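You operate a simulated robot arm through the tools that you are given. There is no shell and no other tool. Be economical: measure what you need, move in short steps, check, and stop when the job is done.

You run a simulated robot arm. Do the job below in one go: nothing can be reset, and whatever is moved stays where it is left.

## Task
Put things in order on the trestle top. At the end: the blue barley packet is on the grey tray; the beige clip from the trestle top is on the pink plate; the curry shaker stands on top of the teal mint block (marked "CHILL"); the green peas tin stands where the blue barley packet stood; whatever was shut is shut again. Leave all else as you found it, and nothing knocked over.

The check looks at the end state, three seconds after you hand in, the way a careful person would. Anything else that was tipped, shoved, dropped, spilled or broken makes it a failure.

## Robot
A 7-joint arm with a two-finger parallel gripper, fixed in place. Base frame: the origin is at the foot of the arm, x ahead of it, y to its left, z up; the work surface is at about z = 0. Readings come in mm, rad, newtons and seconds.
With the tool pointing down near the work surface it reaches from about 240 to 620 mm from the base axis. Its first joint turns from -1.152 to 1.152 rad. Payload 2.6 kg.
The TCP is the grasp point between the finger pads, 30 mm short of the fingertips. In the tool frame z runs along the fingers and y along their closing line. Largest opening 94 mm; finger width 28, thickness 10; the body of the gripper, 50 by 96 mm, starts 55 mm behind the TCP.
Orientation is that of the tool frame in the base frame, as a unit quaternion [w, x, y, z]. With the fingers straight down and closing along the base's y, the tool's x points along the base's -x, its y along +y and its z along -z.

## Interface
- The arm moves only by the tool apply_moves. Its argument "steps" is text: rows parted by semicolons, each of 7 numbers parted by spaces: the shift along the base's x, y, z in mm, then the turn, a rotation vector about the base's x, y, z in rad, then the opening, from 0 (shut) to 1 (fully open). In form: tx ty tz rx ry rz gripper; .... A call has 1 to 12 rows; each row is the pose to reach, as a shift and turn from the pose commanded when the call began. Rows are played at 5 a second. More than 50 mm and 0.15 rad between two rows, or a gripper value outside its range, and nothing of the call is played. Where a pose cannot be reached the arm comes as near as it can. A force on the tool above 40 N (or 10 N above the force at the start of the call, whichever is more), or a blocked arm, ends the call early, and 0.2 s more pass. The fingers move at their own pace (about 72 mm/s each) and stop on an object; they squeeze with about 32 N. The grip force told is the motor's: it shows also when the fingers shut on nothing. Time passes only in rows, and 0.2 s behind the last, so rows that repeat a pose let the fingers close. It gives the time, the measured TCP pose, the force on the tool (base axes), the opening and the grip force at its end, in the units of the frame above (readings bear some noise).
- Cameras (640 x 400 px; columns grow to the right, rows downward): "scene" is fixed at [28.2, 432.4, 555]; the picture's right is [-0.84, -0.54, 0.00], its down [-0.36, 0.56, -0.75] and it looks along [0.40, -0.63, -0.66] (base axes); focal length 286 px, centre (320, 200). "wrist" rides on the gripper at [76, 14, -103] in the tool frame; the picture's right is [-0.18, 0.98, 0.00], its down [-0.75, -0.14, -0.64] and it looks along [-0.63, -0.12, 0.77] (tool axes); focal length 243 px, centre (320, 200). There is no depth. A picture from a camera that has moved, and an enlarged one, comes with that camera's place and axes in the base frame and with its lens.
- get_image(camera): a new picture of that camera. The clock stands still meanwhile.
- enlarge(camera, box): a new picture of the part [left, top, right, bottom] of that camera's present view, enlarged. The clock stands still meanwhile.
- finish_job(): hands the job in; it is judged then, once.

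Go step by step. Nothing tells you positions but the pictures and the camera data: compare them with the known pose of the tool, close in by small moves and look again before you grip or let go. The budget is 120 turns and 76 pictures, counting those below and the enlarged ones. Unless the task says otherwise, let go and move clear before handing in, and close with one line.

The tools are called after ">>>" as name(argument=value, ...) on one line, values as JSON. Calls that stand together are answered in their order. apply_moves: Moves the arm, as the interface text tells. Its arguments: {"type":"object","properties":{"steps":{"type":"string"}},"required":["steps"]} The other tools are called the same way: get_image (camera) takes a picture; enlarge (camera, box) takes an enlarged picture of a part of a camera's view; finish_job () hands the job in.

At the start:

```text
clock: 0.0
eef_pos: [323.3, -83.9, 299.7]
tcp_rot: [0.0, 0.001, 1.0, 0.0]
wrist_force: [-0.3, 1.0, 0.8]
opening: 94.1
gripper_force: 0.1
```

scene: 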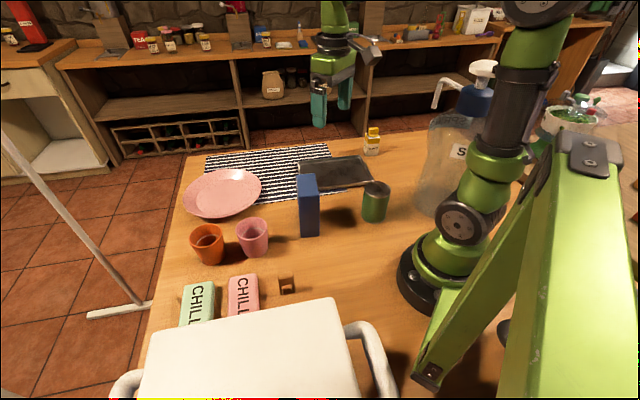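
wrist: 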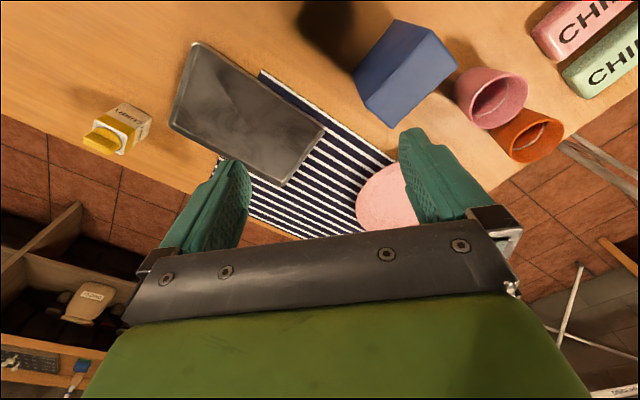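

I see a tray, plate, blue packet, peas tin, two cups, mint blocks, a small beige clip and a white box/cooler with handles in front. I'll look closer before measuring.

>>> enlarge(camera="scene", box=[120, 220, 400, 400])

>>> enlarge(camera="scene", box=[170, 110, 430, 270])

```text
2.22 times, centred on (260, 310) of scene
camera zoom: at [28.2, 432.4, 555.0], right [-0.84, -0.54, 0.0], down [-0.36, 0.56, -0.75], along [0.4, -0.63, -0.66], focal length 635 px, centre (453, -44)
```

zoom: 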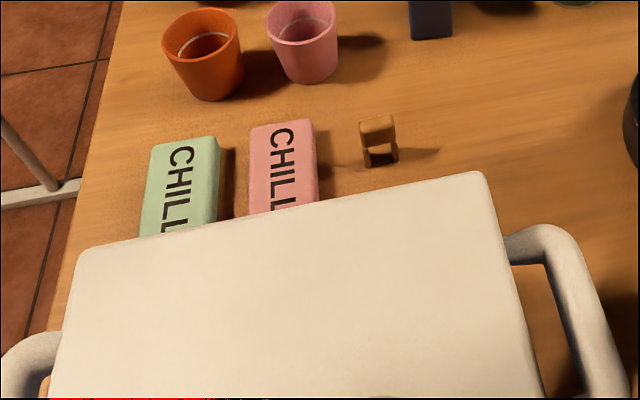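

```text
2.46 times, centred on (300, 190) of scene
camera zoom: at [28.2, 432.4, 555.0], right [-0.84, -0.54, 0.0], down [-0.36, 0.56, -0.75], along [0.4, -0.63, -0.66], focal length 703 px, centre (369, 225)
```

zoom: 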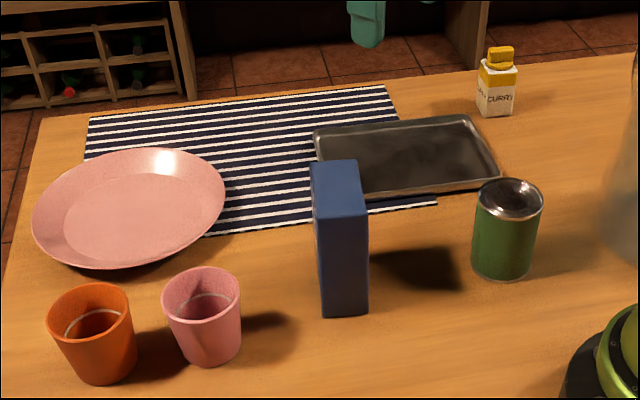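

The packet is about at (339,0), roughly 47×91×132 mm; tin near (204,-126), tray centre near (388,-239), shaker near (339,-402), clip near (268,190), teal block near (370,340). I'll swing the wrist camera left to see the blocks and the white box.

>>> apply_moves(steps="-10 45 10 0 0 0 1; -20 90 20 0 0 0 1; -30 135 30 0 0 0 1; -40 180 40 0 0 0.1 1; -50 225 50 0 0 0.2 1; -60 265 60 0 0 0.3 1; -60 265 60 0 0 0.3 1")

>>> get_image(camera="wrist")

>>> get_image(camera="scene")

```text
clock: 1.6
eef_pos: [262.0, 184.7, 361.3]
tcp_rot: [-0.001, -0.149, 0.989, 0.0]
wrist_force: [0.1, 0.4, 0.4]
opening: 93.7
gripper_force: 0.1
```

```text
71 pictures are left
camera wrist: at [186.8, 175.4, 461.1], right [-0.12, 0.99, 0.0], down [0.76, 0.09, 0.64], along [0.64, 0.07, -0.77], focal length 243 px, centre (320, 200)
```

wrist: 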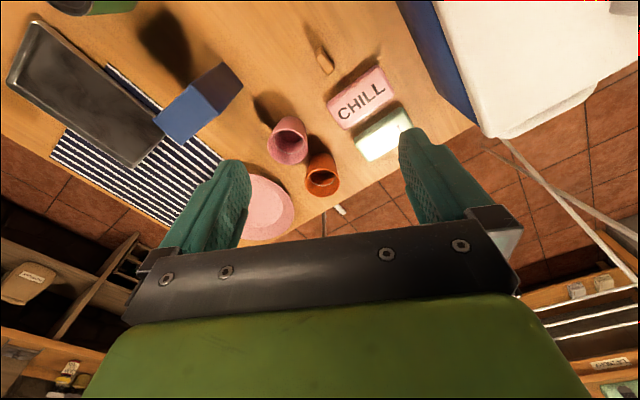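

```text
70 pictures are left
```

scene: 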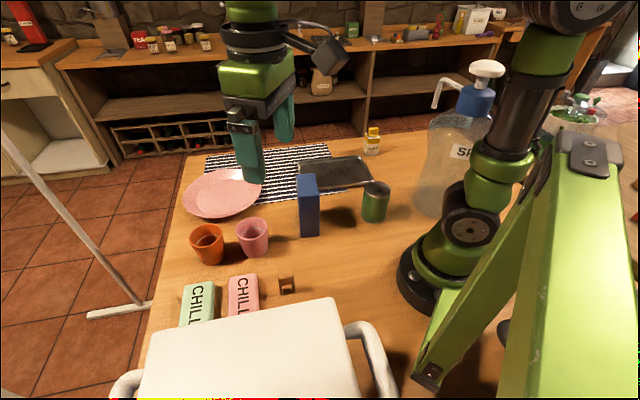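

The white thing is the lid of a tall blue cooler left of the blocks. I'll enlarge to measure blocks, clip and cooler wall.

>>> enlarge(camera="wrist", box=[230, 0, 510, 175])

>>> enlarge(camera="wrist", box=[0, 0, 256, 160])

```text
2.29 times, centred on (370, 88) of wrist
camera zoom: at [186.8, 175.4, 461.1], right [-0.12, 0.99, 0.0], down [0.76, 0.09, 0.64], along [0.64, 0.07, -0.77], focal length 555 px, centre (206, 457)
```

zoom: 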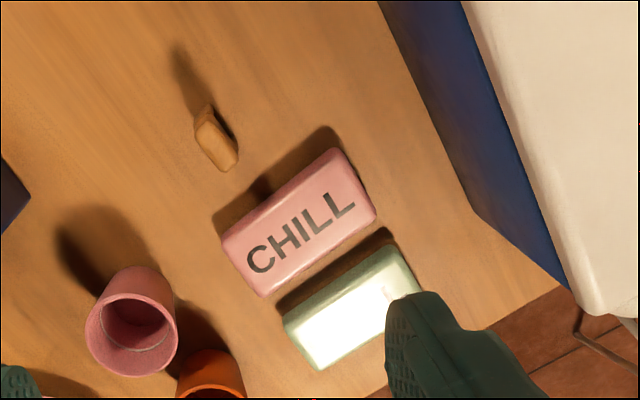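

```text
2.50 times, centred on (128, 80) of wrist
camera zoom: at [186.8, 175.4, 461.1], right [-0.12, 0.99, 0.0], down [0.76, 0.09, 0.64], along [0.64, 0.07, -0.77], focal length 606 px, centre (800, 500)
```

zoom: 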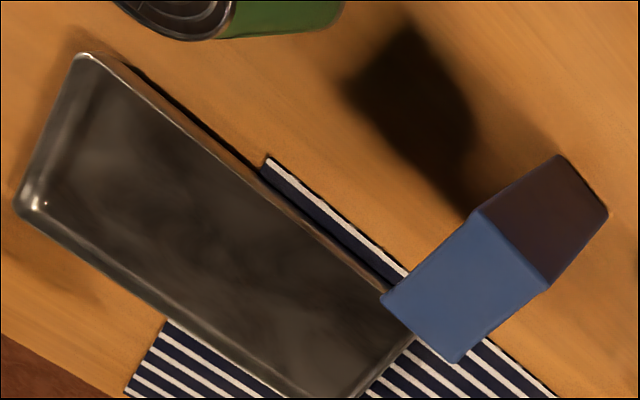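

Packet's centre is about (335,6), top at 132 mm, short side along 42.5°. I'll go above it with the fingers aligned and check.

>>> apply_moves(steps="9 -22 -20 0 0 -0.141 1; 18 -44 -40 0 0 -0.283 1; 27 -66 -65 0 0 -0.424 1; 36 -88 -85 0 0 -0.565 1; 45 -110 -110 0 0 -0.706 1; 54 -132 -135 0 0 -0.848 1; 63 -154 -155 0 0 -0.989 1; 72 -175 -175 0 0 -1.13 1; 72 -175 -175 0 0 -1.13 1")

>>> get_image(camera="wrist")

>>> enlarge(camera="scene", box=[220, 100, 420, 260])

```text
clock: 3.6
eef_pos: [336.3, 6.5, 182.3]
tcp_rot: [0.0, 0.405, 0.914, 0.0]
wrist_force: [-0.2, 0.1, 0.9]
opening: 94.3
gripper_force: 0.0
```

```text
67 pictures are left
camera wrist: at [295.4, 73.6, 283.5], right [0.85, 0.53, 0.0], down [0.4, -0.65, 0.64], along [0.34, -0.55, -0.77], focal length 243 px, centre (320, 200)
```

wrist: 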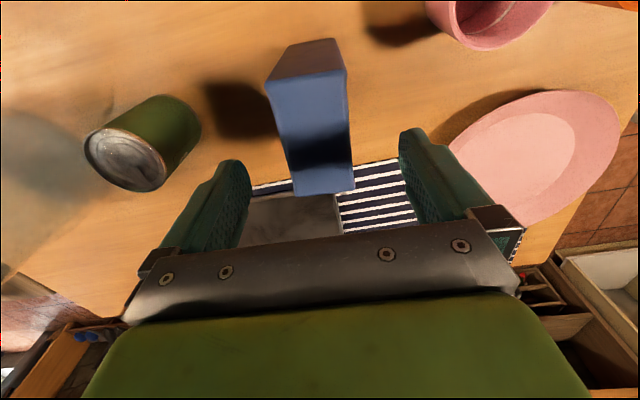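

```text
2.50 times, centred on (320, 180) of scene
camera zoom: at [28.3, 432.4, 555.0], right [-0.84, -0.54, 0.0], down [-0.36, 0.56, -0.75], along [0.4, -0.63, -0.66], focal length 714 px, centre (320, 250)
```

zoom: 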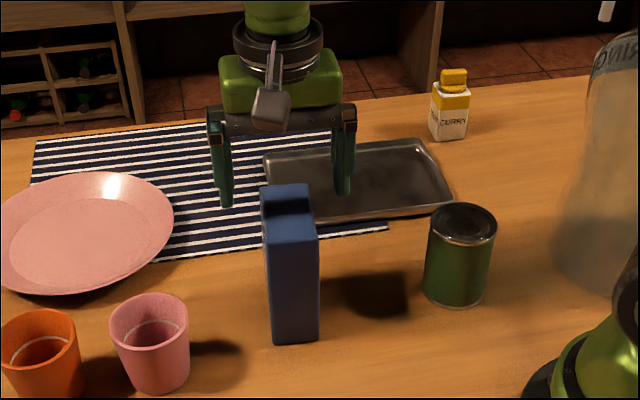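

The packet sits between the fingers, centre about (335,5). Lowering and gripping.

>>> apply_moves(steps="0 -1 -40 0 0 0 1; 0 -1 -80 0 0 0 1; 0 -1 -86 0 0 0 1; 0 -1 -86 0 0 0 0.3; 0 -1 -86 0 0 0 0.3; 0 -1 -86 0 0 0 0.3; 0 -1 -86 0 0 0 0.3")

>>> enlarge(camera="scene", box=[220, 100, 420, 260])

```text
clock: 5.2
eef_pos: [335.1, 5.8, 98.7]
tcp_rot: [0.0, 0.403, 0.915, 0.0]
wrist_force: [0.9, 0.1, 0.2]
opening: 54.7
gripper_force: 32.1
```

```text
2.50 times, centred on (320, 180) of scene
camera zoom: at [28.3, 432.4, 555.0], right [-0.84, -0.54, 0.0], down [-0.36, 0.56, -0.75], along [0.4, -0.63, -0.66], focal length 714 px, centre (320, 250)
```

zoom: 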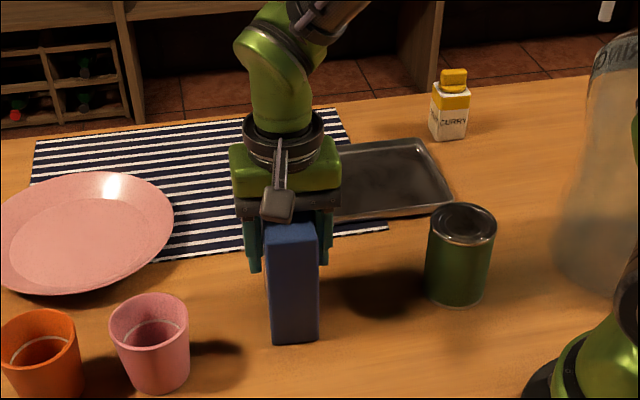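

Gripped at 54.7 mm width. Lift and carry to over the tray centre (about 398,-232).

>>> apply_moves(steps="0 0 30 0 0 0 0.3; 0 0 60 0 0 0 0.3; 12 -45 60 0 0 0 0.3; 24 -90 60 0 0 0 0.3; 36 -135 60 0 0 0 0.3; 48 -180 60 0 0 0 0.3; 57 -215 60 0 0 0 0.3; 63 -237 60 0 0 0 0.3; 63 -237 60 0 0 0 0.3")

>>> get_image(camera="wrist")

>>> enlarge(camera="scene", box=[220, 100, 420, 260])

```text
clock: 7.2
eef_pos: [399.3, -233.1, 160.4]
tcp_rot: [-0.001, 0.402, 0.916, 0.0]
wrist_force: [-0.4, -0.6, -4.0]
opening: 54.5
gripper_force: 32.1
```

```text
64 pictures are left
camera wrist: at [359.2, -166.6, 259.7], right [0.85, 0.53, 0.0], down [0.4, -0.65, 0.64], along [0.34, -0.55, -0.77], focal length 243 px, centre (320, 200)
```

wrist: 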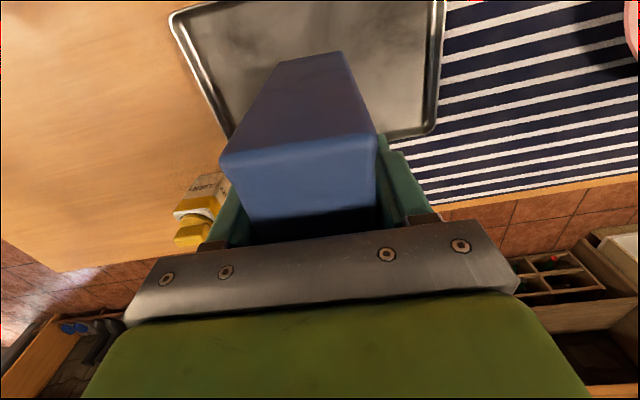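

```text
2.50 times, centred on (320, 180) of scene
camera zoom: at [28.3, 432.4, 555.0], right [-0.84, -0.54, 0.0], down [-0.36, 0.56, -0.75], along [0.4, -0.63, -0.66], focal length 714 px, centre (320, 250)
```

zoom: 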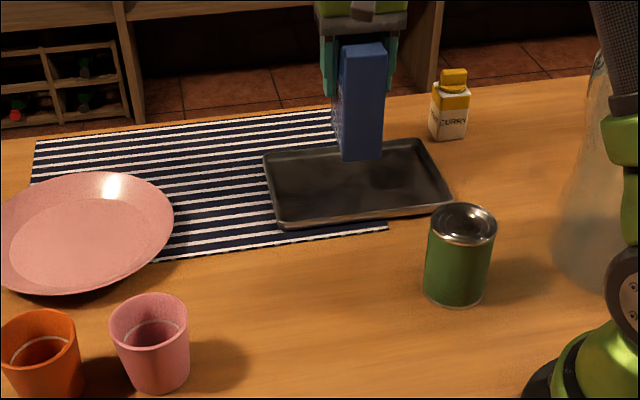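

The packet hangs over the tray's middle. Lower carefully towards contact.

>>> apply_moves(steps="0 0 -25 0 0 0 0.3; 0 0 -45 0 0 0 0.3; 0 0 -52 0 0 0 0.3; 0 0 -54 0 0 0 0.3; 0 0 -54 0 0 0 0.3")

>>> enlarge(camera="scene", box=[280, 110, 400, 200])

```text
clock: 8.4
eef_pos: [398.5, -232.5, 107.3]
tcp_rot: [0.001, 0.404, 0.915, 0.001]
wrist_force: [-2.6, 0.3, 8.7]
opening: 54.5
gripper_force: 32.7
```

```text
4.44 times, centred on (340, 155) of scene
camera zoom: at [28.2, 432.5, 555.0], right [-0.84, -0.54, 0.0], down [-0.36, 0.56, -0.75], along [0.4, -0.63, -0.66], focal length 1269 px, centre (231, 400)
```

zoom: 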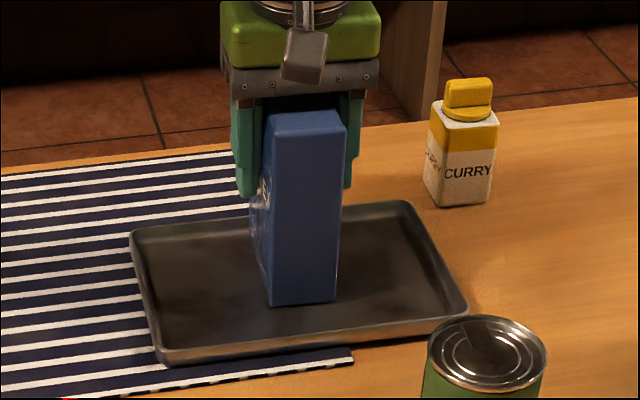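

Contact is felt (about 12 N change). Release and rise.

>>> apply_moves(steps="0 0 0 0 0 0 0.75; 0 0 0 0 0 0 0.95; 0 0 0 0 0 0 0.95; 0 0 30 0 0 0 0.95; 0 0 65 0 0 0 0.95; 0 0 100 0 0 0 1; 0 0 140 0 0 0 1; 0 0 140 0 0 0 1")

>>> enlarge(camera="scene", box=[220, 100, 420, 260])

>>> get_image(camera="wrist")

```text
clock: 10.2
eef_pos: [397.5, -233.6, 245.6]
tcp_rot: [0.001, 0.402, 0.915, 0.0]
wrist_force: [0.2, 0.8, 0.1]
opening: 94.1
gripper_force: 0.0
```

```text
2.50 times, centred on (320, 180) of scene
camera zoom: at [28.2, 432.4, 555.0], right [-0.84, -0.54, 0.0], down [-0.36, 0.56, -0.75], along [0.4, -0.63, -0.66], focal length 714 px, centre (320, 250)
```

zoom: 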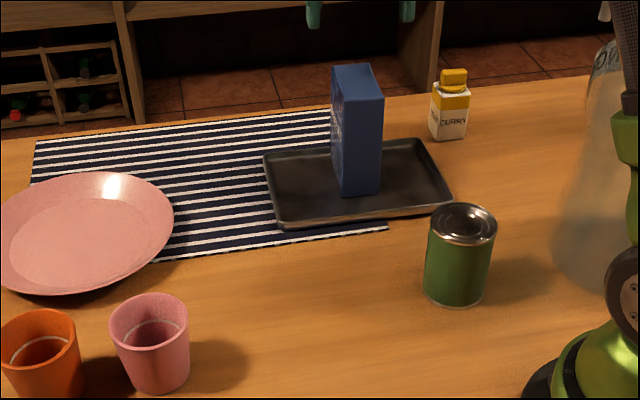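

```text
60 pictures are left
camera wrist: at [357.9, -166.0, 345.9], right [0.85, 0.53, 0.0], down [0.4, -0.65, 0.64], along [0.34, -0.55, -0.77], focal length 243 px, centre (320, 200)
```

wrist: 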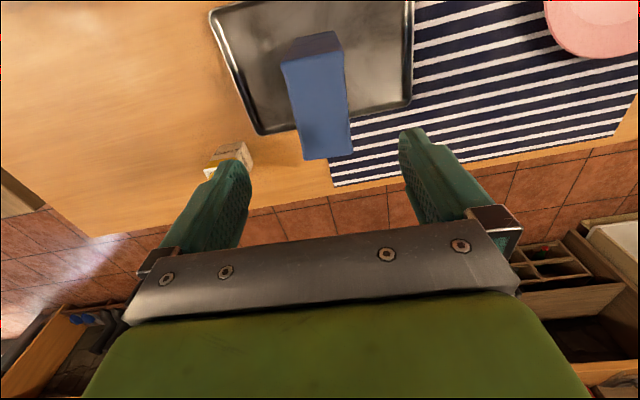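

Packet stands on the tray. The tin is about at (206,-120), 92 mm tall; I'll go above it.

>>> apply_moves(steps="-35 20 0 0 0 0.05 1; -70 40 0 0 0 0.1 1; -105 60 -15 0 0 0.15 1; -140 82 -35 0 0 0.2 1; -170 100 -55 0 0 0.25 1; -192 113 -66 0 0 0.3 1; -192 113 -66 0 0 0.3 1")

>>> get_image(camera="wrist")

>>> get_image(camera="scene")

```text
clock: 11.8
eef_pos: [206.3, -118.8, 177.5]
tcp_rot: [0.0, 0.261, 0.965, -0.001]
wrist_force: [0.0, -0.2, 0.9]
opening: 93.9
gripper_force: 0.1
```

```text
59 pictures are left
camera wrist: at [148.3, -67.9, 278.6], right [0.65, 0.76, 0.0], down [0.58, -0.5, 0.64], along [0.49, -0.42, -0.77], focal length 243 px, centre (320, 200)
```

wrist: 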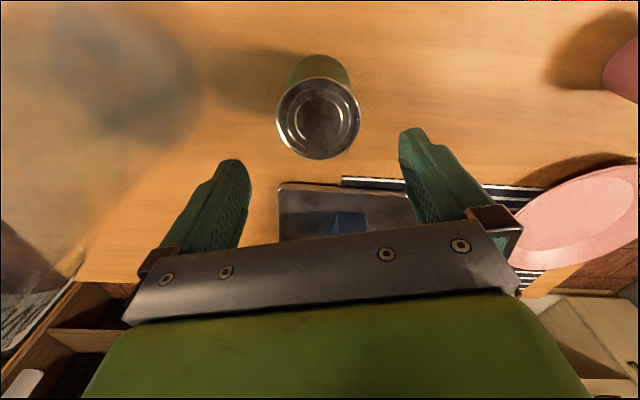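

```text
58 pictures are left
```

scene: 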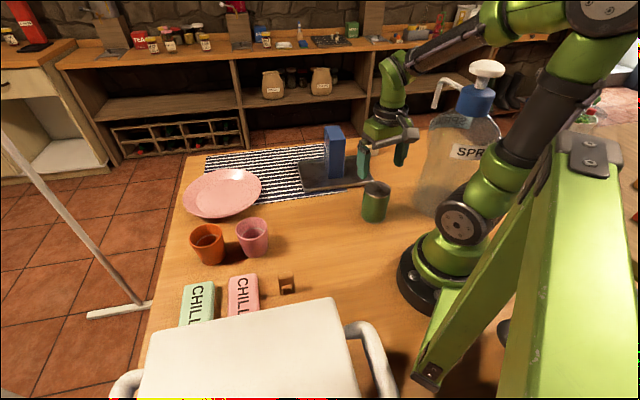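

Tin top is at about (203,-117), 65 mm across, nicely between the fingers. Lower to z≈58 and check pose before closing.

>>> apply_moves(steps="-2 1 -40 0 0 0 1; -3 1.5 -80 0 0 0 1; -3 1.5 -120 0 0 0 1; -3 1.5 -120 0 0 0 1")

>>> get_image(camera="wrist")

```text
clock: 12.8
eef_pos: [202.7, -118.1, 58.2]
tcp_rot: [0.001, 0.262, 0.965, 0.0]
wrist_force: [1.2, 0.8, -0.4]
opening: 94.1
gripper_force: 0.1
```

```text
57 pictures are left
camera wrist: at [145.2, -65.5, 158.9], right [0.66, 0.76, 0.0], down [0.58, -0.5, 0.64], along [0.48, -0.42, -0.77], focal length 243 px, centre (320, 200)
```

wrist: 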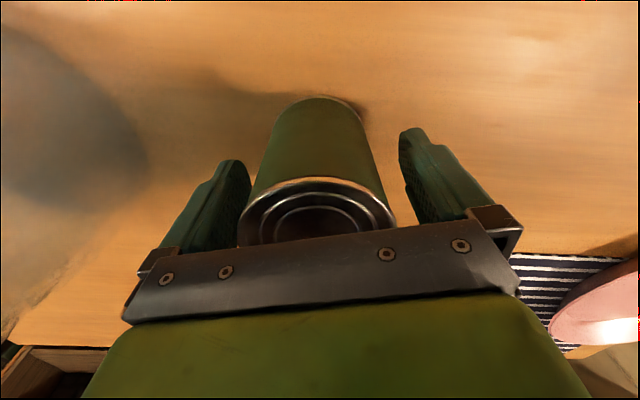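

Reached; the tin is centred between the fingers. Closing and lifting.

>>> apply_moves(steps="0 0 0 0 0 0 0.5; 0 0 0 0 0 0 0.5; 0 0 0 0 0 0 0.5; 0 0 0 0 0 0 0.5; 0 0 25 0 0 0 0.5; 0 0 50 0 0 0 0.5; 0 0 50 0 0 0 0.5")

>>> get_image(camera="scene")

```text
clock: 14.4
eef_pos: [204.3, -117.6, 108.9]
tcp_rot: [0.0, 0.262, 0.965, -0.001]
wrist_force: [0.1, 0.5, -4.2]
opening: 68.8
gripper_force: 32.0
```

```text
56 pictures are left
```

scene: 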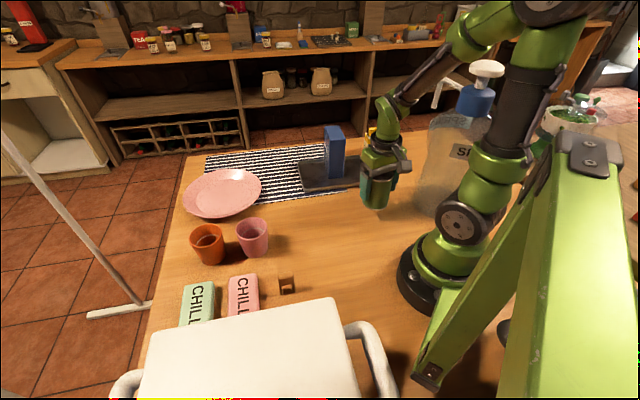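

Tin is held and lifted. Carry it to the packet's old spot (335,5.5) at height.

>>> apply_moves(steps="30 28 0 0 0 0 0.5; 60 56 0 0 0 0 0.5; 90 84 0 0 0 0 0.5; 115 108 0 0 0 0 0.5; 131.5 123.5 0 0 0 0 0.5; 131.5 123.5 -25 0 0 0 0.5; 131.5 123.5 -43 0 0 0 0.5; 131.5 123.5 -43 0 0 0 0.5")

>>> enlarge(camera="scene", box=[220, 130, 420, 260])

```text
clock: 16.2
eef_pos: [334.9, 5.9, 67.8]
tcp_rot: [0.0, 0.262, 0.965, 0.0]
wrist_force: [0.0, -0.2, -4.7]
opening: 68.7
gripper_force: 31.7
```

```text
3.08 times, centred on (320, 195) of scene
camera zoom: at [28.3, 432.4, 555.0], right [-0.84, -0.54, 0.0], down [-0.36, 0.56, -0.75], along [0.4, -0.63, -0.66], focal length 879 px, centre (320, 215)
```

zoom: 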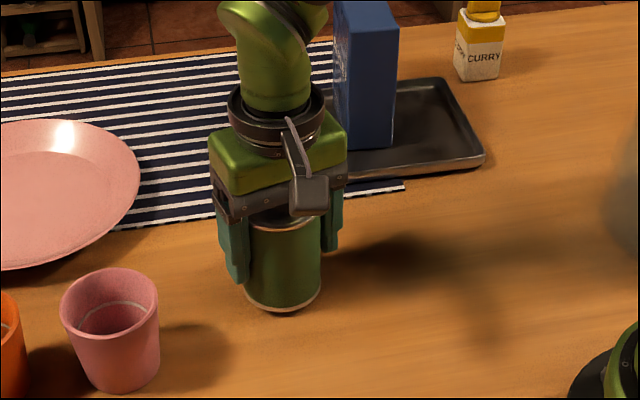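

Lower the last ~9 mm, feel contact, release and rise.

>>> apply_moves(steps="0 0 -5 0 0 0 0.5; 0 0 -8 0 0 0 0.5; 0 0 -9.5 0 0 0 0.5; 0 0 -9.5 0 0 0 0.5")

```text
clock: 17.2
eef_pos: [336.0, 5.8, 58.5]
tcp_rot: [0.002, 0.262, 0.965, 0.001]
wrist_force: [-6.8, -4.1, 29.4]
opening: 68.6
gripper_force: 31.9
```

Firm contact (29 N). Ease up slightly, release and rise.

>>> apply_moves(steps="0 0 1 0 0 0 0.5; 0 0 1 0 0 0 0.8; 0 0 1 0 0 0 1; 0 0 1 0 0 0 1; 0 0 40 0 0 0 1; 0 0 80 0 0 0 1; 0 0 130 0 0 0 1; 0 0 130 0 0 0 1")

>>> enlarge(camera="scene", box=[220, 130, 420, 260])

```text
clock: 19.0
eef_pos: [334.0, 4.8, 187.7]
tcp_rot: [0.0, 0.261, 0.965, 0.0]
wrist_force: [-0.2, -0.2, -0.3]
opening: 94.2
gripper_force: 0.0
```

```text
3.08 times, centred on (320, 195) of scene
camera zoom: at [28.2, 432.4, 555.0], right [-0.84, -0.54, 0.0], down [-0.36, 0.56, -0.75], along [0.4, -0.63, -0.66], focal length 879 px, centre (320, 215)
```

zoom: 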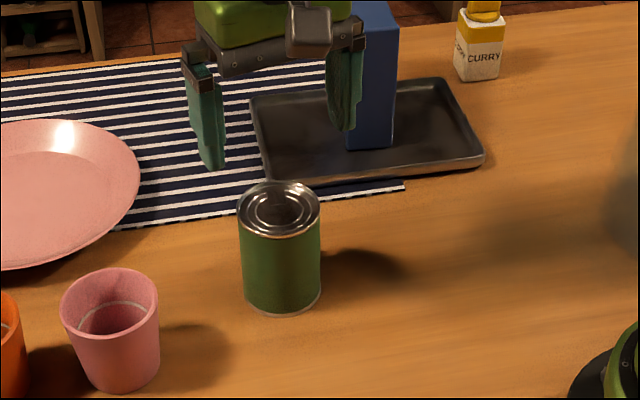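

Tin is in place. Now go above the clip (about 266,189) and look.

>>> apply_moves(steps="-14 37 0 0 0 0.11 1; -28 74 0 0 0 0.22 1; -42 111 0 0 0 0.33 1; -56 148 0 0 0 0.44 1; -68 184 -8 0 0 0.53 1; -68 184 -8 0 0 0.53 1")

>>> get_image(camera="wrist")

>>> enlarge(camera="scene", box=[240, 250, 340, 312])

```text
clock: 20.4
eef_pos: [266.2, 190.5, 180.2]
tcp_rot: [0.0, -0.001, 1.0, 0.0]
wrist_force: [0.5, 0.1, -0.8]
opening: 94.0
gripper_force: 0.1
```

```text
53 pictures are left
camera wrist: at [190.7, 205.1, 278.8], right [0.18, 0.98, 0.0], down [0.75, -0.14, 0.64], along [0.63, -0.12, -0.77], focal length 243 px, centre (320, 200)
```

wrist: 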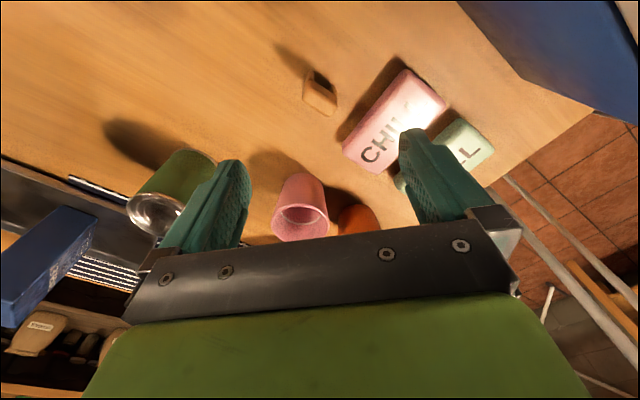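

```text
6.40 times, centred on (290, 281) of scene
camera zoom: at [28.2, 432.4, 555.0], right [-0.84, -0.54, 0.0], down [-0.36, 0.56, -0.75], along [0.4, -0.63, -0.66], focal length 1828 px, centre (512, -318)
```

zoom: 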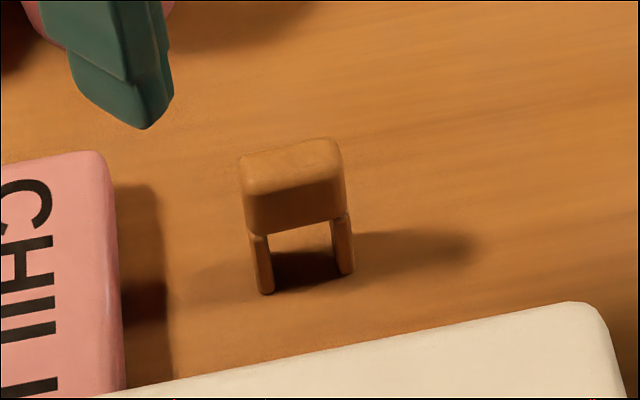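

>>> enlarge(camera="wrist", box=[260, 40, 380, 140])

```text
4.00 times, centred on (320, 90) of wrist
camera zoom: at [190.7, 205.1, 278.8], right [0.18, 0.98, 0.0], down [0.75, -0.14, 0.64], along [0.63, -0.12, -0.77], focal length 970 px, centre (320, 640)
```

zoom: 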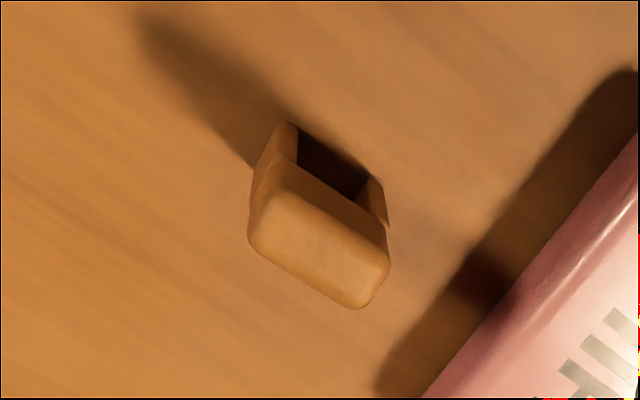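

The clip is a small bridge, centre about (263,192), long axis ~50°, ~16 mm thick, ~45 mm high. I'll turn the fingers to close across its thickness and descend partway.

>>> apply_moves(steps="-1 0 -10 0 0 0.146 1; -1 1 -20 0 0 0.291 1; -2 1 -30 0 0 0.437 1; -2 1 -40 0 0 0.582 1; -3 1.5 -50 0 0 0.728 1; -3 1.5 -60 0 0 0.873 1; -3 1.5 -80 0 0 0.873 0.6; -3 1.5 -80 0 0 0.873 0.6")

>>> get_image(camera="wrist")

>>> enlarge(camera="scene", box=[220, 220, 360, 310])

```text
clock: 22.2
eef_pos: [263.5, 190.7, 98.0]
tcp_rot: [0.0, -0.424, 0.906, 0.0]
wrist_force: [0.2, -0.1, 0.7]
opening: 56.1
gripper_force: 0.1
```

```text
50 pictures are left
camera wrist: at [205.0, 142.7, 198.3], right [-0.64, 0.77, 0.0], down [0.59, 0.49, 0.64], along [0.5, 0.41, -0.77], focal length 243 px, centre (320, 200)
```

wrist: 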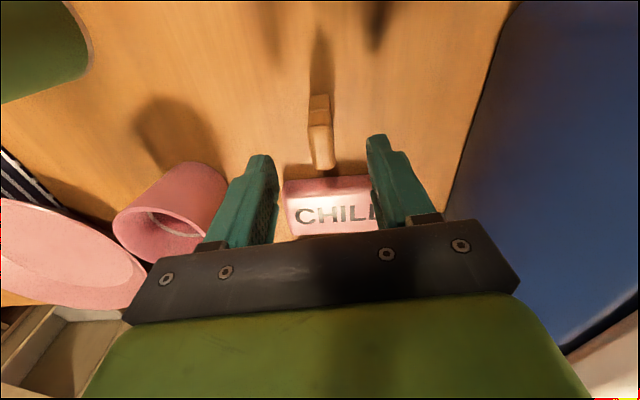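

```text
4.44 times, centred on (290, 265) of scene
camera zoom: at [28.3, 432.4, 555.0], right [-0.84, -0.54, 0.0], down [-0.36, 0.56, -0.75], along [0.4, -0.63, -0.66], focal length 1269 px, centre (453, -89)
```

zoom: 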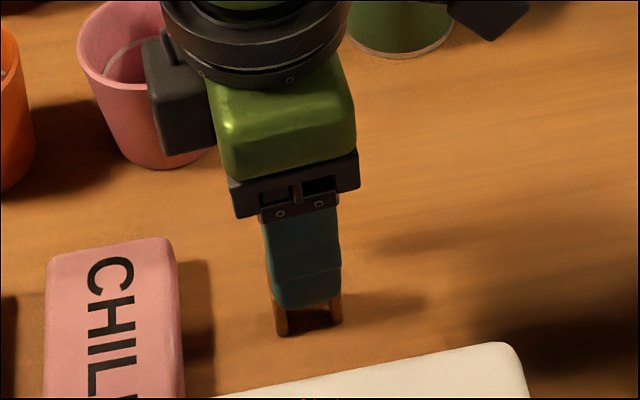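

Aligned between the fingers; shift slightly along the clip, lower to z≈38 and close.

>>> apply_moves(steps="2.5 3 -25 0 0 0 0.6; 2.5 3 -50 0 0 0 0.6; 2.5 3 -60 0 0 0 0.6; 2.5 3 -60 0 0 0 0.6; 2.5 3 -60 0 0 0 0.05; 2.5 3 -60 0 0 0 0.05; 2.5 3 -60 0 0 0 0.05; 2.5 3 -60 0 0 0 0.05")

>>> get_image(camera="wrist")

```text
clock: 24.0
eef_pos: [266.4, 195.4, 39.2]
tcp_rot: [0.0, -0.422, 0.906, 0.0]
wrist_force: [-0.2, 0.2, 0.4]
opening: 18.8
gripper_force: 31.9
```

```text
48 pictures are left
camera wrist: at [207.1, 146.3, 138.7], right [-0.64, 0.77, 0.0], down [0.59, 0.49, 0.64], along [0.5, 0.41, -0.77], focal length 243 px, centre (320, 200)
```

wrist: 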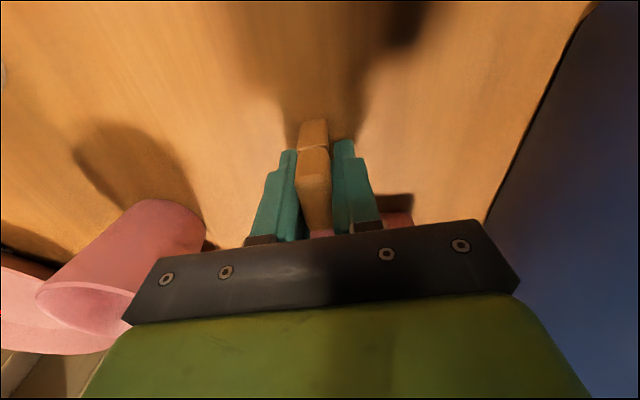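

Clip gripped. Lift and move toward the plate, turning the camera to face forward.

>>> apply_moves(steps="0 0 40 0 0 0 0.05; 0 0 85 0 0 0 0.05; 0 0 130 0 0 0 0.05; 20 -20 155 0 0 -0.12 0.05; 50 -40 155 0 0 -0.25 0.05; 80 -60 155 0 0 -0.38 0.05; 110 -80 155 0 0 -0.5 0.05; 140 -100 155 0 0 -0.63 0.05; 165 -120 155 0 0 -0.75 0.05; 184 -140 155 0 0 -0.87 0.05; 184 -140 155 0 0 -0.87 0.05")

>>> get_image(camera="wrist")

>>> get_image(camera="scene")

```text
clock: 26.4
eef_pos: [451.1, 53.8, 194.0]
tcp_rot: [0.0, -0.001, 1.0, 0.001]
wrist_force: [0.3, -0.7, 0.3]
opening: 19.0
gripper_force: 31.9
```

```text
47 pictures are left
camera wrist: at [375.5, 69.2, 294.2], right [0.18, 0.98, 0.0], down [0.75, -0.14, 0.64], along [0.63, -0.12, -0.77], focal length 243 px, centre (320, 200)
```

wrist: 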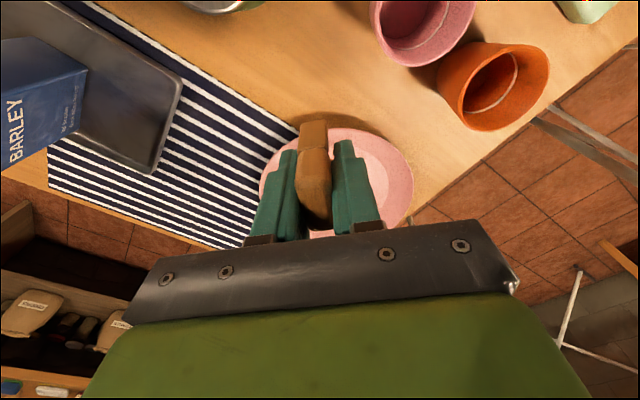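

```text
46 pictures are left
```

scene: 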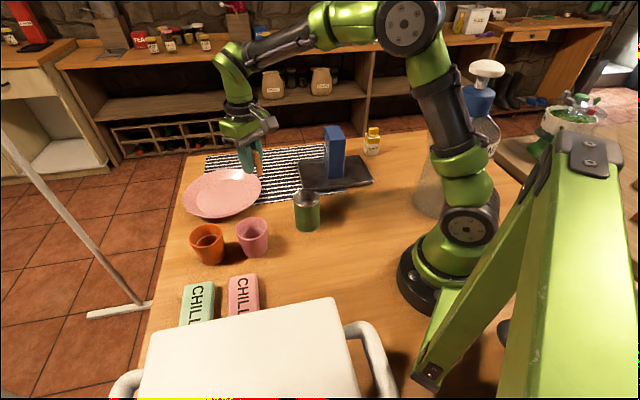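

Plate centre is about (600,58), radius ~107. I'll bring the clip over (572,56) and lower near the plate.

>>> apply_moves(steps="40 1 0 0 0 0 0.05; 80 2 0 0 0 0 0.05; 121 2 -20 0 0 0 0.05; 121 2 -60 0 0 0 0.05; 121 2 -100 0 0 0 0.05; 121 2 -134 0 0 0 0.05; 121 2 -134 0 0 0 0.05")

>>> enlarge(camera="scene", box=[150, 110, 310, 240])

>>> get_image(camera="wrist")

```text
clock: 28.0
eef_pos: [571.1, 56.4, 58.9]
tcp_rot: [0.0, -0.001, 1.0, 0.0]
wrist_force: [-0.2, -0.1, 0.1]
opening: 18.9
gripper_force: 32.2
```

```text
3.08 times, centred on (230, 175) of scene
camera zoom: at [28.3, 432.4, 555.0], right [-0.84, -0.54, 0.0], down [-0.36, 0.56, -0.75], along [0.4, -0.63, -0.66], focal length 879 px, centre (597, 277)
```

zoom: 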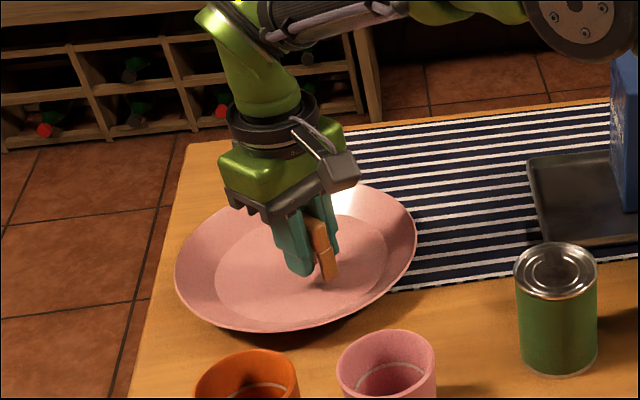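

```text
44 pictures are left
camera wrist: at [496.1, 71.3, 159.1], right [0.18, 0.98, 0.0], down [0.75, -0.14, 0.64], along [0.63, -0.12, -0.77], focal length 243 px, centre (320, 200)
```

wrist: 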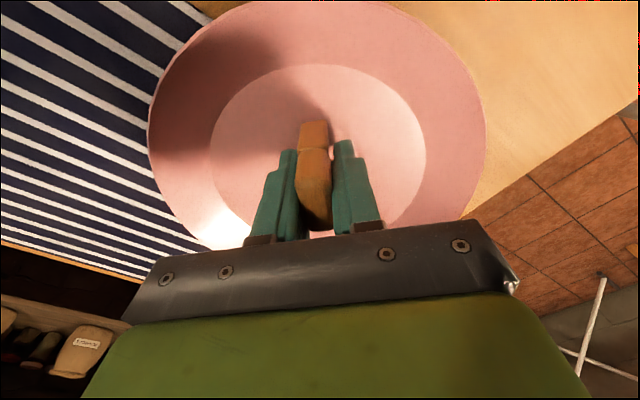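

Clip is over the well. Lower gently to contact.

>>> apply_moves(steps="0 0 -4 0 0 0 0.05; 0 0 -8 0 0 0 0.05; 0 0 -11 0 0 0 0.05; 0 0 -11 0 0 0 0.05")

```text
clock: 29.0
eef_pos: [571.8, 56.3, 48.7]
tcp_rot: [0.0, -0.002, 1.0, 0.0]
wrist_force: [0.4, -0.6, 0.1]
opening: 19.0
gripper_force: 32.3
```

>>> apply_moves(steps="0 0 -2 0 0 0 0.05; 0 0 -3 0 0 0 0.05; 0 0 -3 0 0 0 0.05")

>>> enlarge(camera="scene", box=[200, 150, 270, 200])

```text
clock: 29.8
eef_pos: [570.9, 57.0, 46.7]
tcp_rot: [0.003, -0.002, 1.0, 0.0]
wrist_force: [-7.3, -0.6, 23.4]
opening: 18.8
gripper_force: 32.1
```

```text
8.00 times, centred on (235, 175) of scene
camera zoom: at [28.1, 432.4, 555.0], right [-0.84, -0.54, 0.0], down [-0.36, 0.56, -0.75], along [0.4, -0.63, -0.66], focal length 2284 px, centre (1000, 400)
```

zoom: 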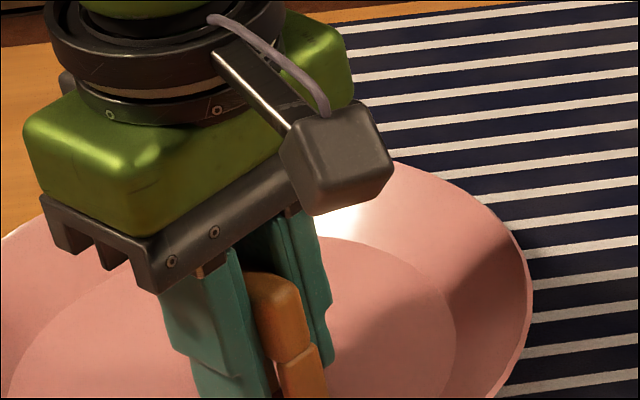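

Contact reached. Ease, open moderately and rise.

>>> apply_moves(steps="0 0 1 0 0 0 0.05; 0 0 1 0 0 0 0.3; 0 0 1 0 0 0 0.5; 0 0 1 0 0 0 0.5; 0 0 30 0 0 0 0.5; 0 0 70 0 0 0 0.5; 0 0 110 0 0 0 0.5; 0 0 150 0 0 0 0.5; 0 0 150 0 0 0 0.5")

>>> enlarge(camera="scene", box=[170, 130, 330, 240])

```text
clock: 31.8
eef_pos: [572.0, 57.8, 197.7]
tcp_rot: [0.001, -0.002, 1.0, 0.0]
wrist_force: [0.4, 0.0, 0.5]
opening: 46.9
gripper_force: 0.0
```

```text
3.64 times, centred on (250, 185) of scene
camera zoom: at [28.2, 432.4, 555.0], right [-0.84, -0.54, 0.0], down [-0.36, 0.56, -0.75], along [0.4, -0.63, -0.66], focal length 1038 px, centre (574, 254)
```

zoom: 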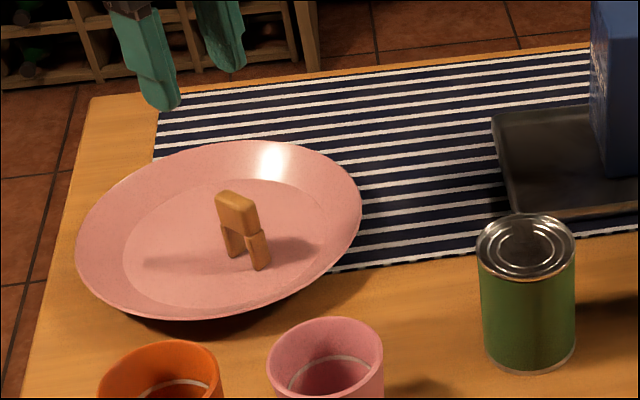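

Clip stands on the plate. Now to the shaker (about 350,-410): swing over high and look.

>>> apply_moves(steps="-10 -20 40 0 0 -0.08 0.5; -25 -60 50 0 0 -0.16 0.7; -40 -105 50 0 0 -0.24 1; -60 -150 50 0 0 -0.32 1; -85 -192 50 0 0 -0.4 1; -110 -235 50 0 0 -0.48 1; -140 -275 50 0 0 -0.57 1; -175 -310 50 0 0 -0.66 1; -210 -345 50 0 0 -0.75 1; -235 -385 40 0 0 -0.8 1; -235 -385 40 0 0 -0.8 1")

>>> get_image(camera="wrist")

>>> enlarge(camera="scene", box=[330, 100, 420, 190])

```text
clock: 34.2
eef_pos: [336.7, -328.8, 236.1]
tcp_rot: [0.0, 0.388, 0.922, 0.0]
wrist_force: [0.4, -0.3, -0.5]
opening: 94.1
gripper_force: 0.0
```

```text
41 pictures are left
camera wrist: at [293.9, -264.1, 335.9], right [0.83, 0.55, 0.0], down [0.43, -0.64, 0.64], along [0.36, -0.53, -0.77], focal length 243 px, centre (320, 200)
```

wrist: 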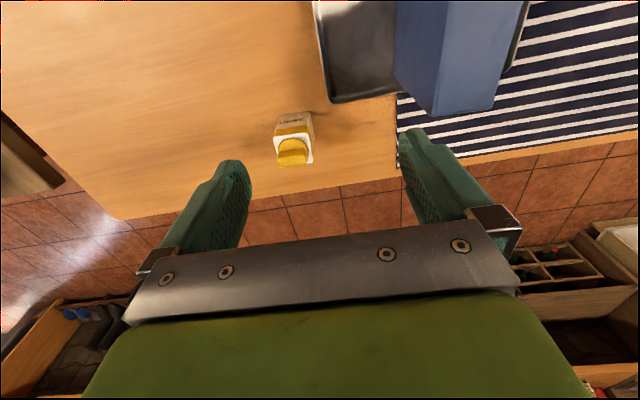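

```text
4.44 times, centred on (375, 145) of scene
camera zoom: at [28.3, 432.4, 555.0], right [-0.84, -0.54, 0.0], down [-0.36, 0.56, -0.75], along [0.4, -0.63, -0.66], focal length 1269 px, centre (76, 444)
```

zoom: 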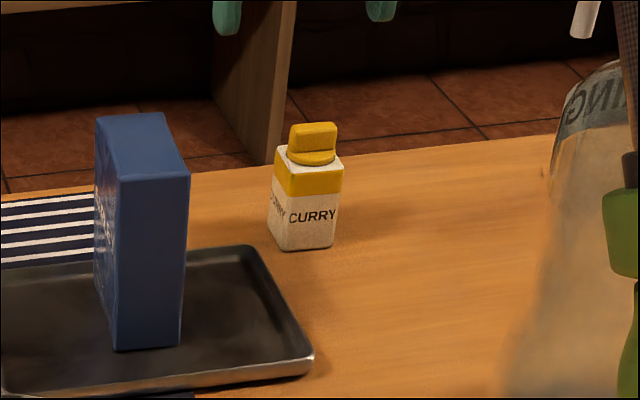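

>>> enlarge(camera="wrist", box=[240, 90, 360, 190])

```text
4.00 times, centred on (300, 140) of wrist
camera zoom: at [293.9, -264.1, 335.9], right [0.83, 0.55, 0.0], down [0.43, -0.64, 0.64], along [0.36, -0.53, -0.77], focal length 970 px, centre (400, 440)
```

zoom: 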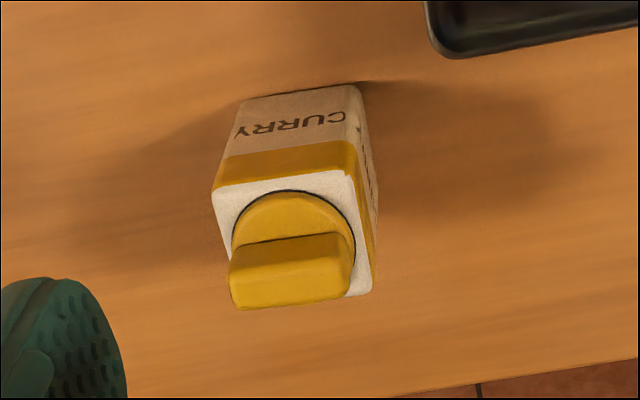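

Shaker: body 39×38×73 mm with cap to ~100, centre about (347.5,-398), edge at ~41°. Go above it and check.

>>> apply_moves(steps="4 -25 -25 0 0 -0.02 0.85; 8 -50 -50 0 0 -0.04 0.85; 11 -69 -80 0 0 -0.055 0.85; 11 -69 -80 0 0 -0.055 0.85")

>>> get_image(camera="wrist")

>>> enlarge(camera="scene", box=[320, 80, 430, 190])

```text
clock: 35.2
eef_pos: [347.3, -398.0, 154.9]
tcp_rot: [0.0, 0.413, 0.911, 0.0]
wrist_force: [-0.4, -0.1, -1.0]
opening: 79.7
gripper_force: 0.1
```

```text
38 pictures are left
camera wrist: at [308.6, -331.0, 255.4], right [0.86, 0.51, 0.0], down [0.39, -0.66, 0.64], along [0.33, -0.55, -0.77], focal length 243 px, centre (320, 200)
```

wrist: 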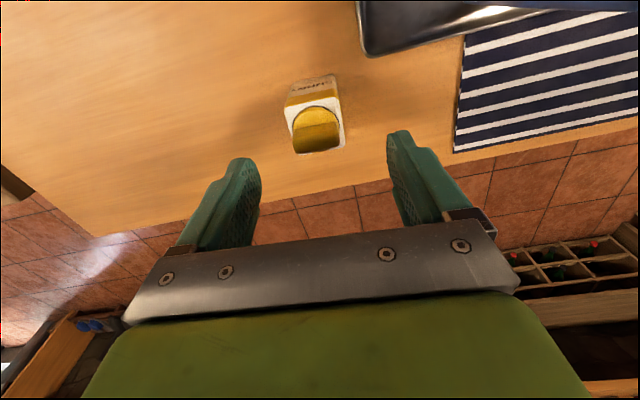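

```text
3.64 times, centred on (375, 135) of scene
camera zoom: at [28.3, 432.4, 555.0], right [-0.84, -0.54, 0.0], down [-0.36, 0.56, -0.75], along [0.4, -0.63, -0.66], focal length 1038 px, centre (120, 436)
```

zoom: 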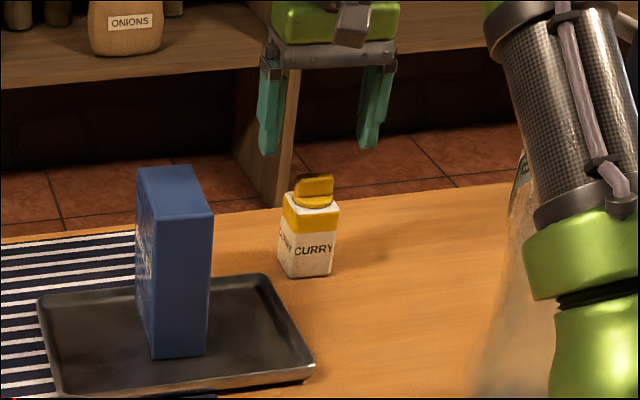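

Matches (346,-399). Descend to z≈56 and grip.

>>> apply_moves(steps="-1 -1 -35 0 0 0 0.85; -1 -1 -70 0 0 0 0.85; -1 -1 -98 0 0 0 0.85; -1 -1 -98 0 0 0 0.85; -1 -1 -98 0 0 0 0.25; -1 -1 -98 0 0 0 0.25; -1 -1 -98 0 0 0 0.25; -1 -1 -98 0 0 0 0.25")

>>> enlarge(camera="scene", box=[320, 80, 430, 190])

```text
clock: 37.0
eef_pos: [346.7, -399.0, 56.9]
tcp_rot: [0.0, 0.413, 0.911, 0.0]
wrist_force: [0.2, -0.5, -0.7]
opening: 47.8
gripper_force: 32.3
```

```text
3.64 times, centred on (375, 135) of scene
camera zoom: at [28.3, 432.4, 555.0], right [-0.84, -0.54, 0.0], down [-0.36, 0.56, -0.75], along [0.4, -0.63, -0.66], focal length 1038 px, centre (120, 436)
```

zoom: 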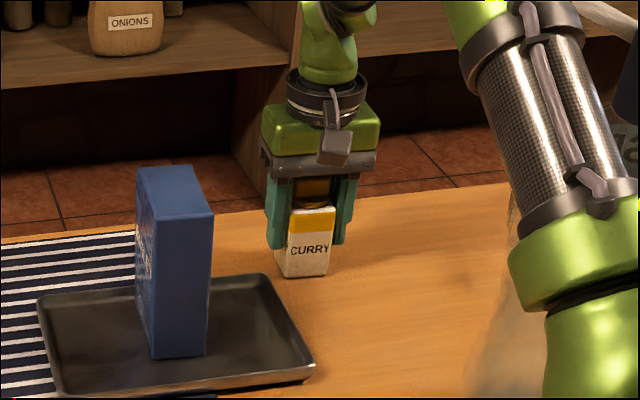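

Gripped. Lift and carry the shaker on an inner arc, rotating to align with the teal block.

>>> apply_moves(steps="0 0 45 0 0 0 0.25; 0 0 90 0 0 0 0.25; 0 0 135 0 0 0 0.25; -20 25 160 0 0 0 0.25; -40 60 160 0 0 0.1 0.25; -52 105 160 0 0 0.2 0.25; -60 150 160 0 0 0.3 0.25; -65 198 160 0 0 0.42 0.25; -67 246 160 0 0 0.54 0.25; -67 294 160 0 0 0.66 0.25; -63 342 160 0 0 0.78 0.25; -57 390 160 0 0 0.9 0.25")

>>> get_image(camera="scene")

```text
clock: 39.6
eef_pos: [288.6, -7.8, 217.8]
tcp_rot: [0.0, -0.024, 1.0, 0.0]
wrist_force: [0.4, 0.3, -0.8]
opening: 47.6
gripper_force: 31.9
```

```text
35 pictures are left
```

scene: 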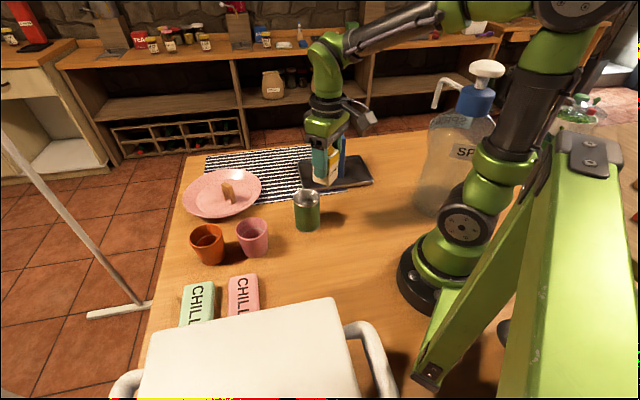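

Shaker held firm. Move near the block for a measuring look before going above it.

>>> apply_moves(steps="5 45 0 0 0 0 0.25; 10 90 0 0 0 0 0.25; 15 135 0 0 0 0 0.25; 20 175 0 0 0 0 0.25; 25 205 0 0 0 0 0.25; 25 205 0 0 0 0 0.25")

>>> get_image(camera="wrist")

>>> enlarge(camera="wrist", box=[360, 40, 520, 160])

```text
clock: 41.0
eef_pos: [314.6, 198.0, 215.6]
tcp_rot: [0.0, -0.025, 1.0, 0.0]
wrist_force: [0.6, 0.7, -0.5]
opening: 47.8
gripper_force: 31.5
```

```text
34 pictures are left
camera wrist: at [238.2, 208.7, 317.5], right [0.14, 0.99, 0.0], down [0.76, -0.1, 0.64], along [0.64, -0.09, -0.77], focal length 243 px, centre (320, 200)
```

wrist: 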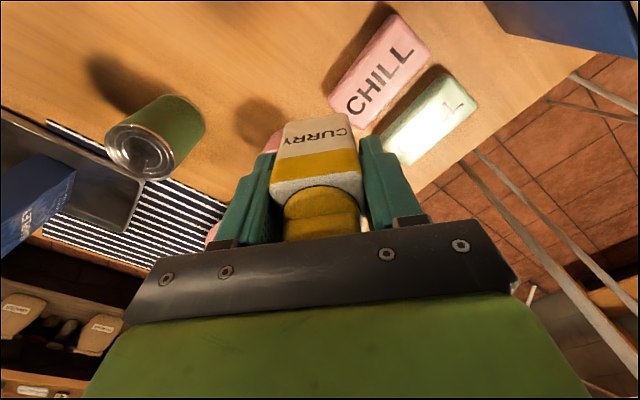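

```text
3.33 times, centred on (440, 100) of wrist
camera zoom: at [238.2, 208.7, 317.5], right [0.14, 0.99, 0.0], down [0.76, -0.1, 0.64], along [0.64, -0.09, -0.77], focal length 809 px, centre (-80, 533)
```

zoom: 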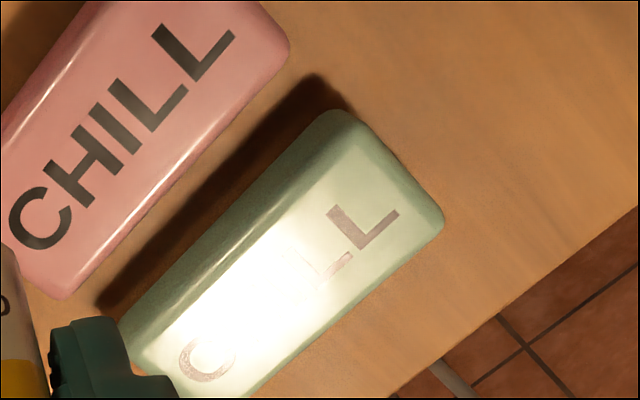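

Teal block centre refined to about (381,326), long axis ~136°. Move above it at z≈150 with the turn.

>>> apply_moves(steps="11 21 0 0 0 0.126 0.25; 22 43 0 0 0 0.252 0.25; 33 64 -10 0 0 0.378 0.25; 44 86 -25 0 0 0.504 0.25; 55 107 -45 0 0 0.63 0.25; 66.4 128 -65 0 0 0.755 0.25; 66.4 128 -85 0 0 0.755 0.25; 66.4 128 -85 0 0 0.755 0.25")

>>> get_image(camera="wrist")

>>> enlarge(camera="scene", box=[130, 200, 290, 340])

```text
clock: 42.8
eef_pos: [380.5, 325.8, 131.5]
tcp_rot: [0.0, -0.391, 0.92, 0.0]
wrist_force: [0.4, 0.6, -1.6]
opening: 47.6
gripper_force: 32.0
```

```text
32 pictures are left
camera wrist: at [318.2, 281.0, 232.2], right [-0.58, 0.81, 0.0], down [0.62, 0.44, 0.64], along [0.52, 0.37, -0.77], focal length 243 px, centre (320, 200)
```

wrist: 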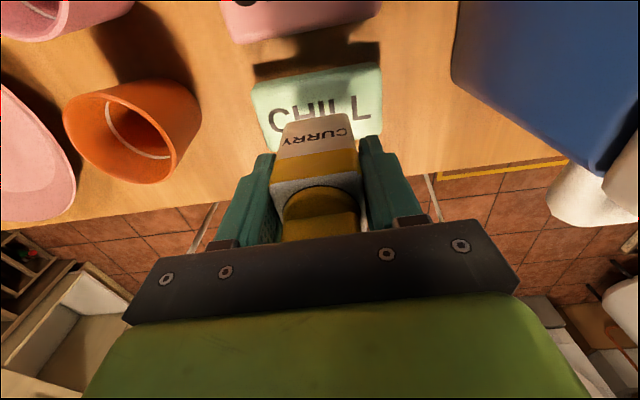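

```text
2.86 times, centred on (210, 270) of scene
camera zoom: at [28.3, 432.4, 555.0], right [-0.84, -0.54, 0.0], down [-0.36, 0.56, -0.75], along [0.4, -0.63, -0.66], focal length 816 px, centre (634, 0)
```

zoom: 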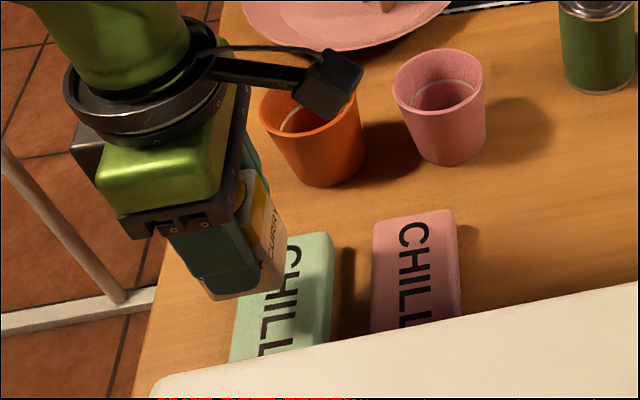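

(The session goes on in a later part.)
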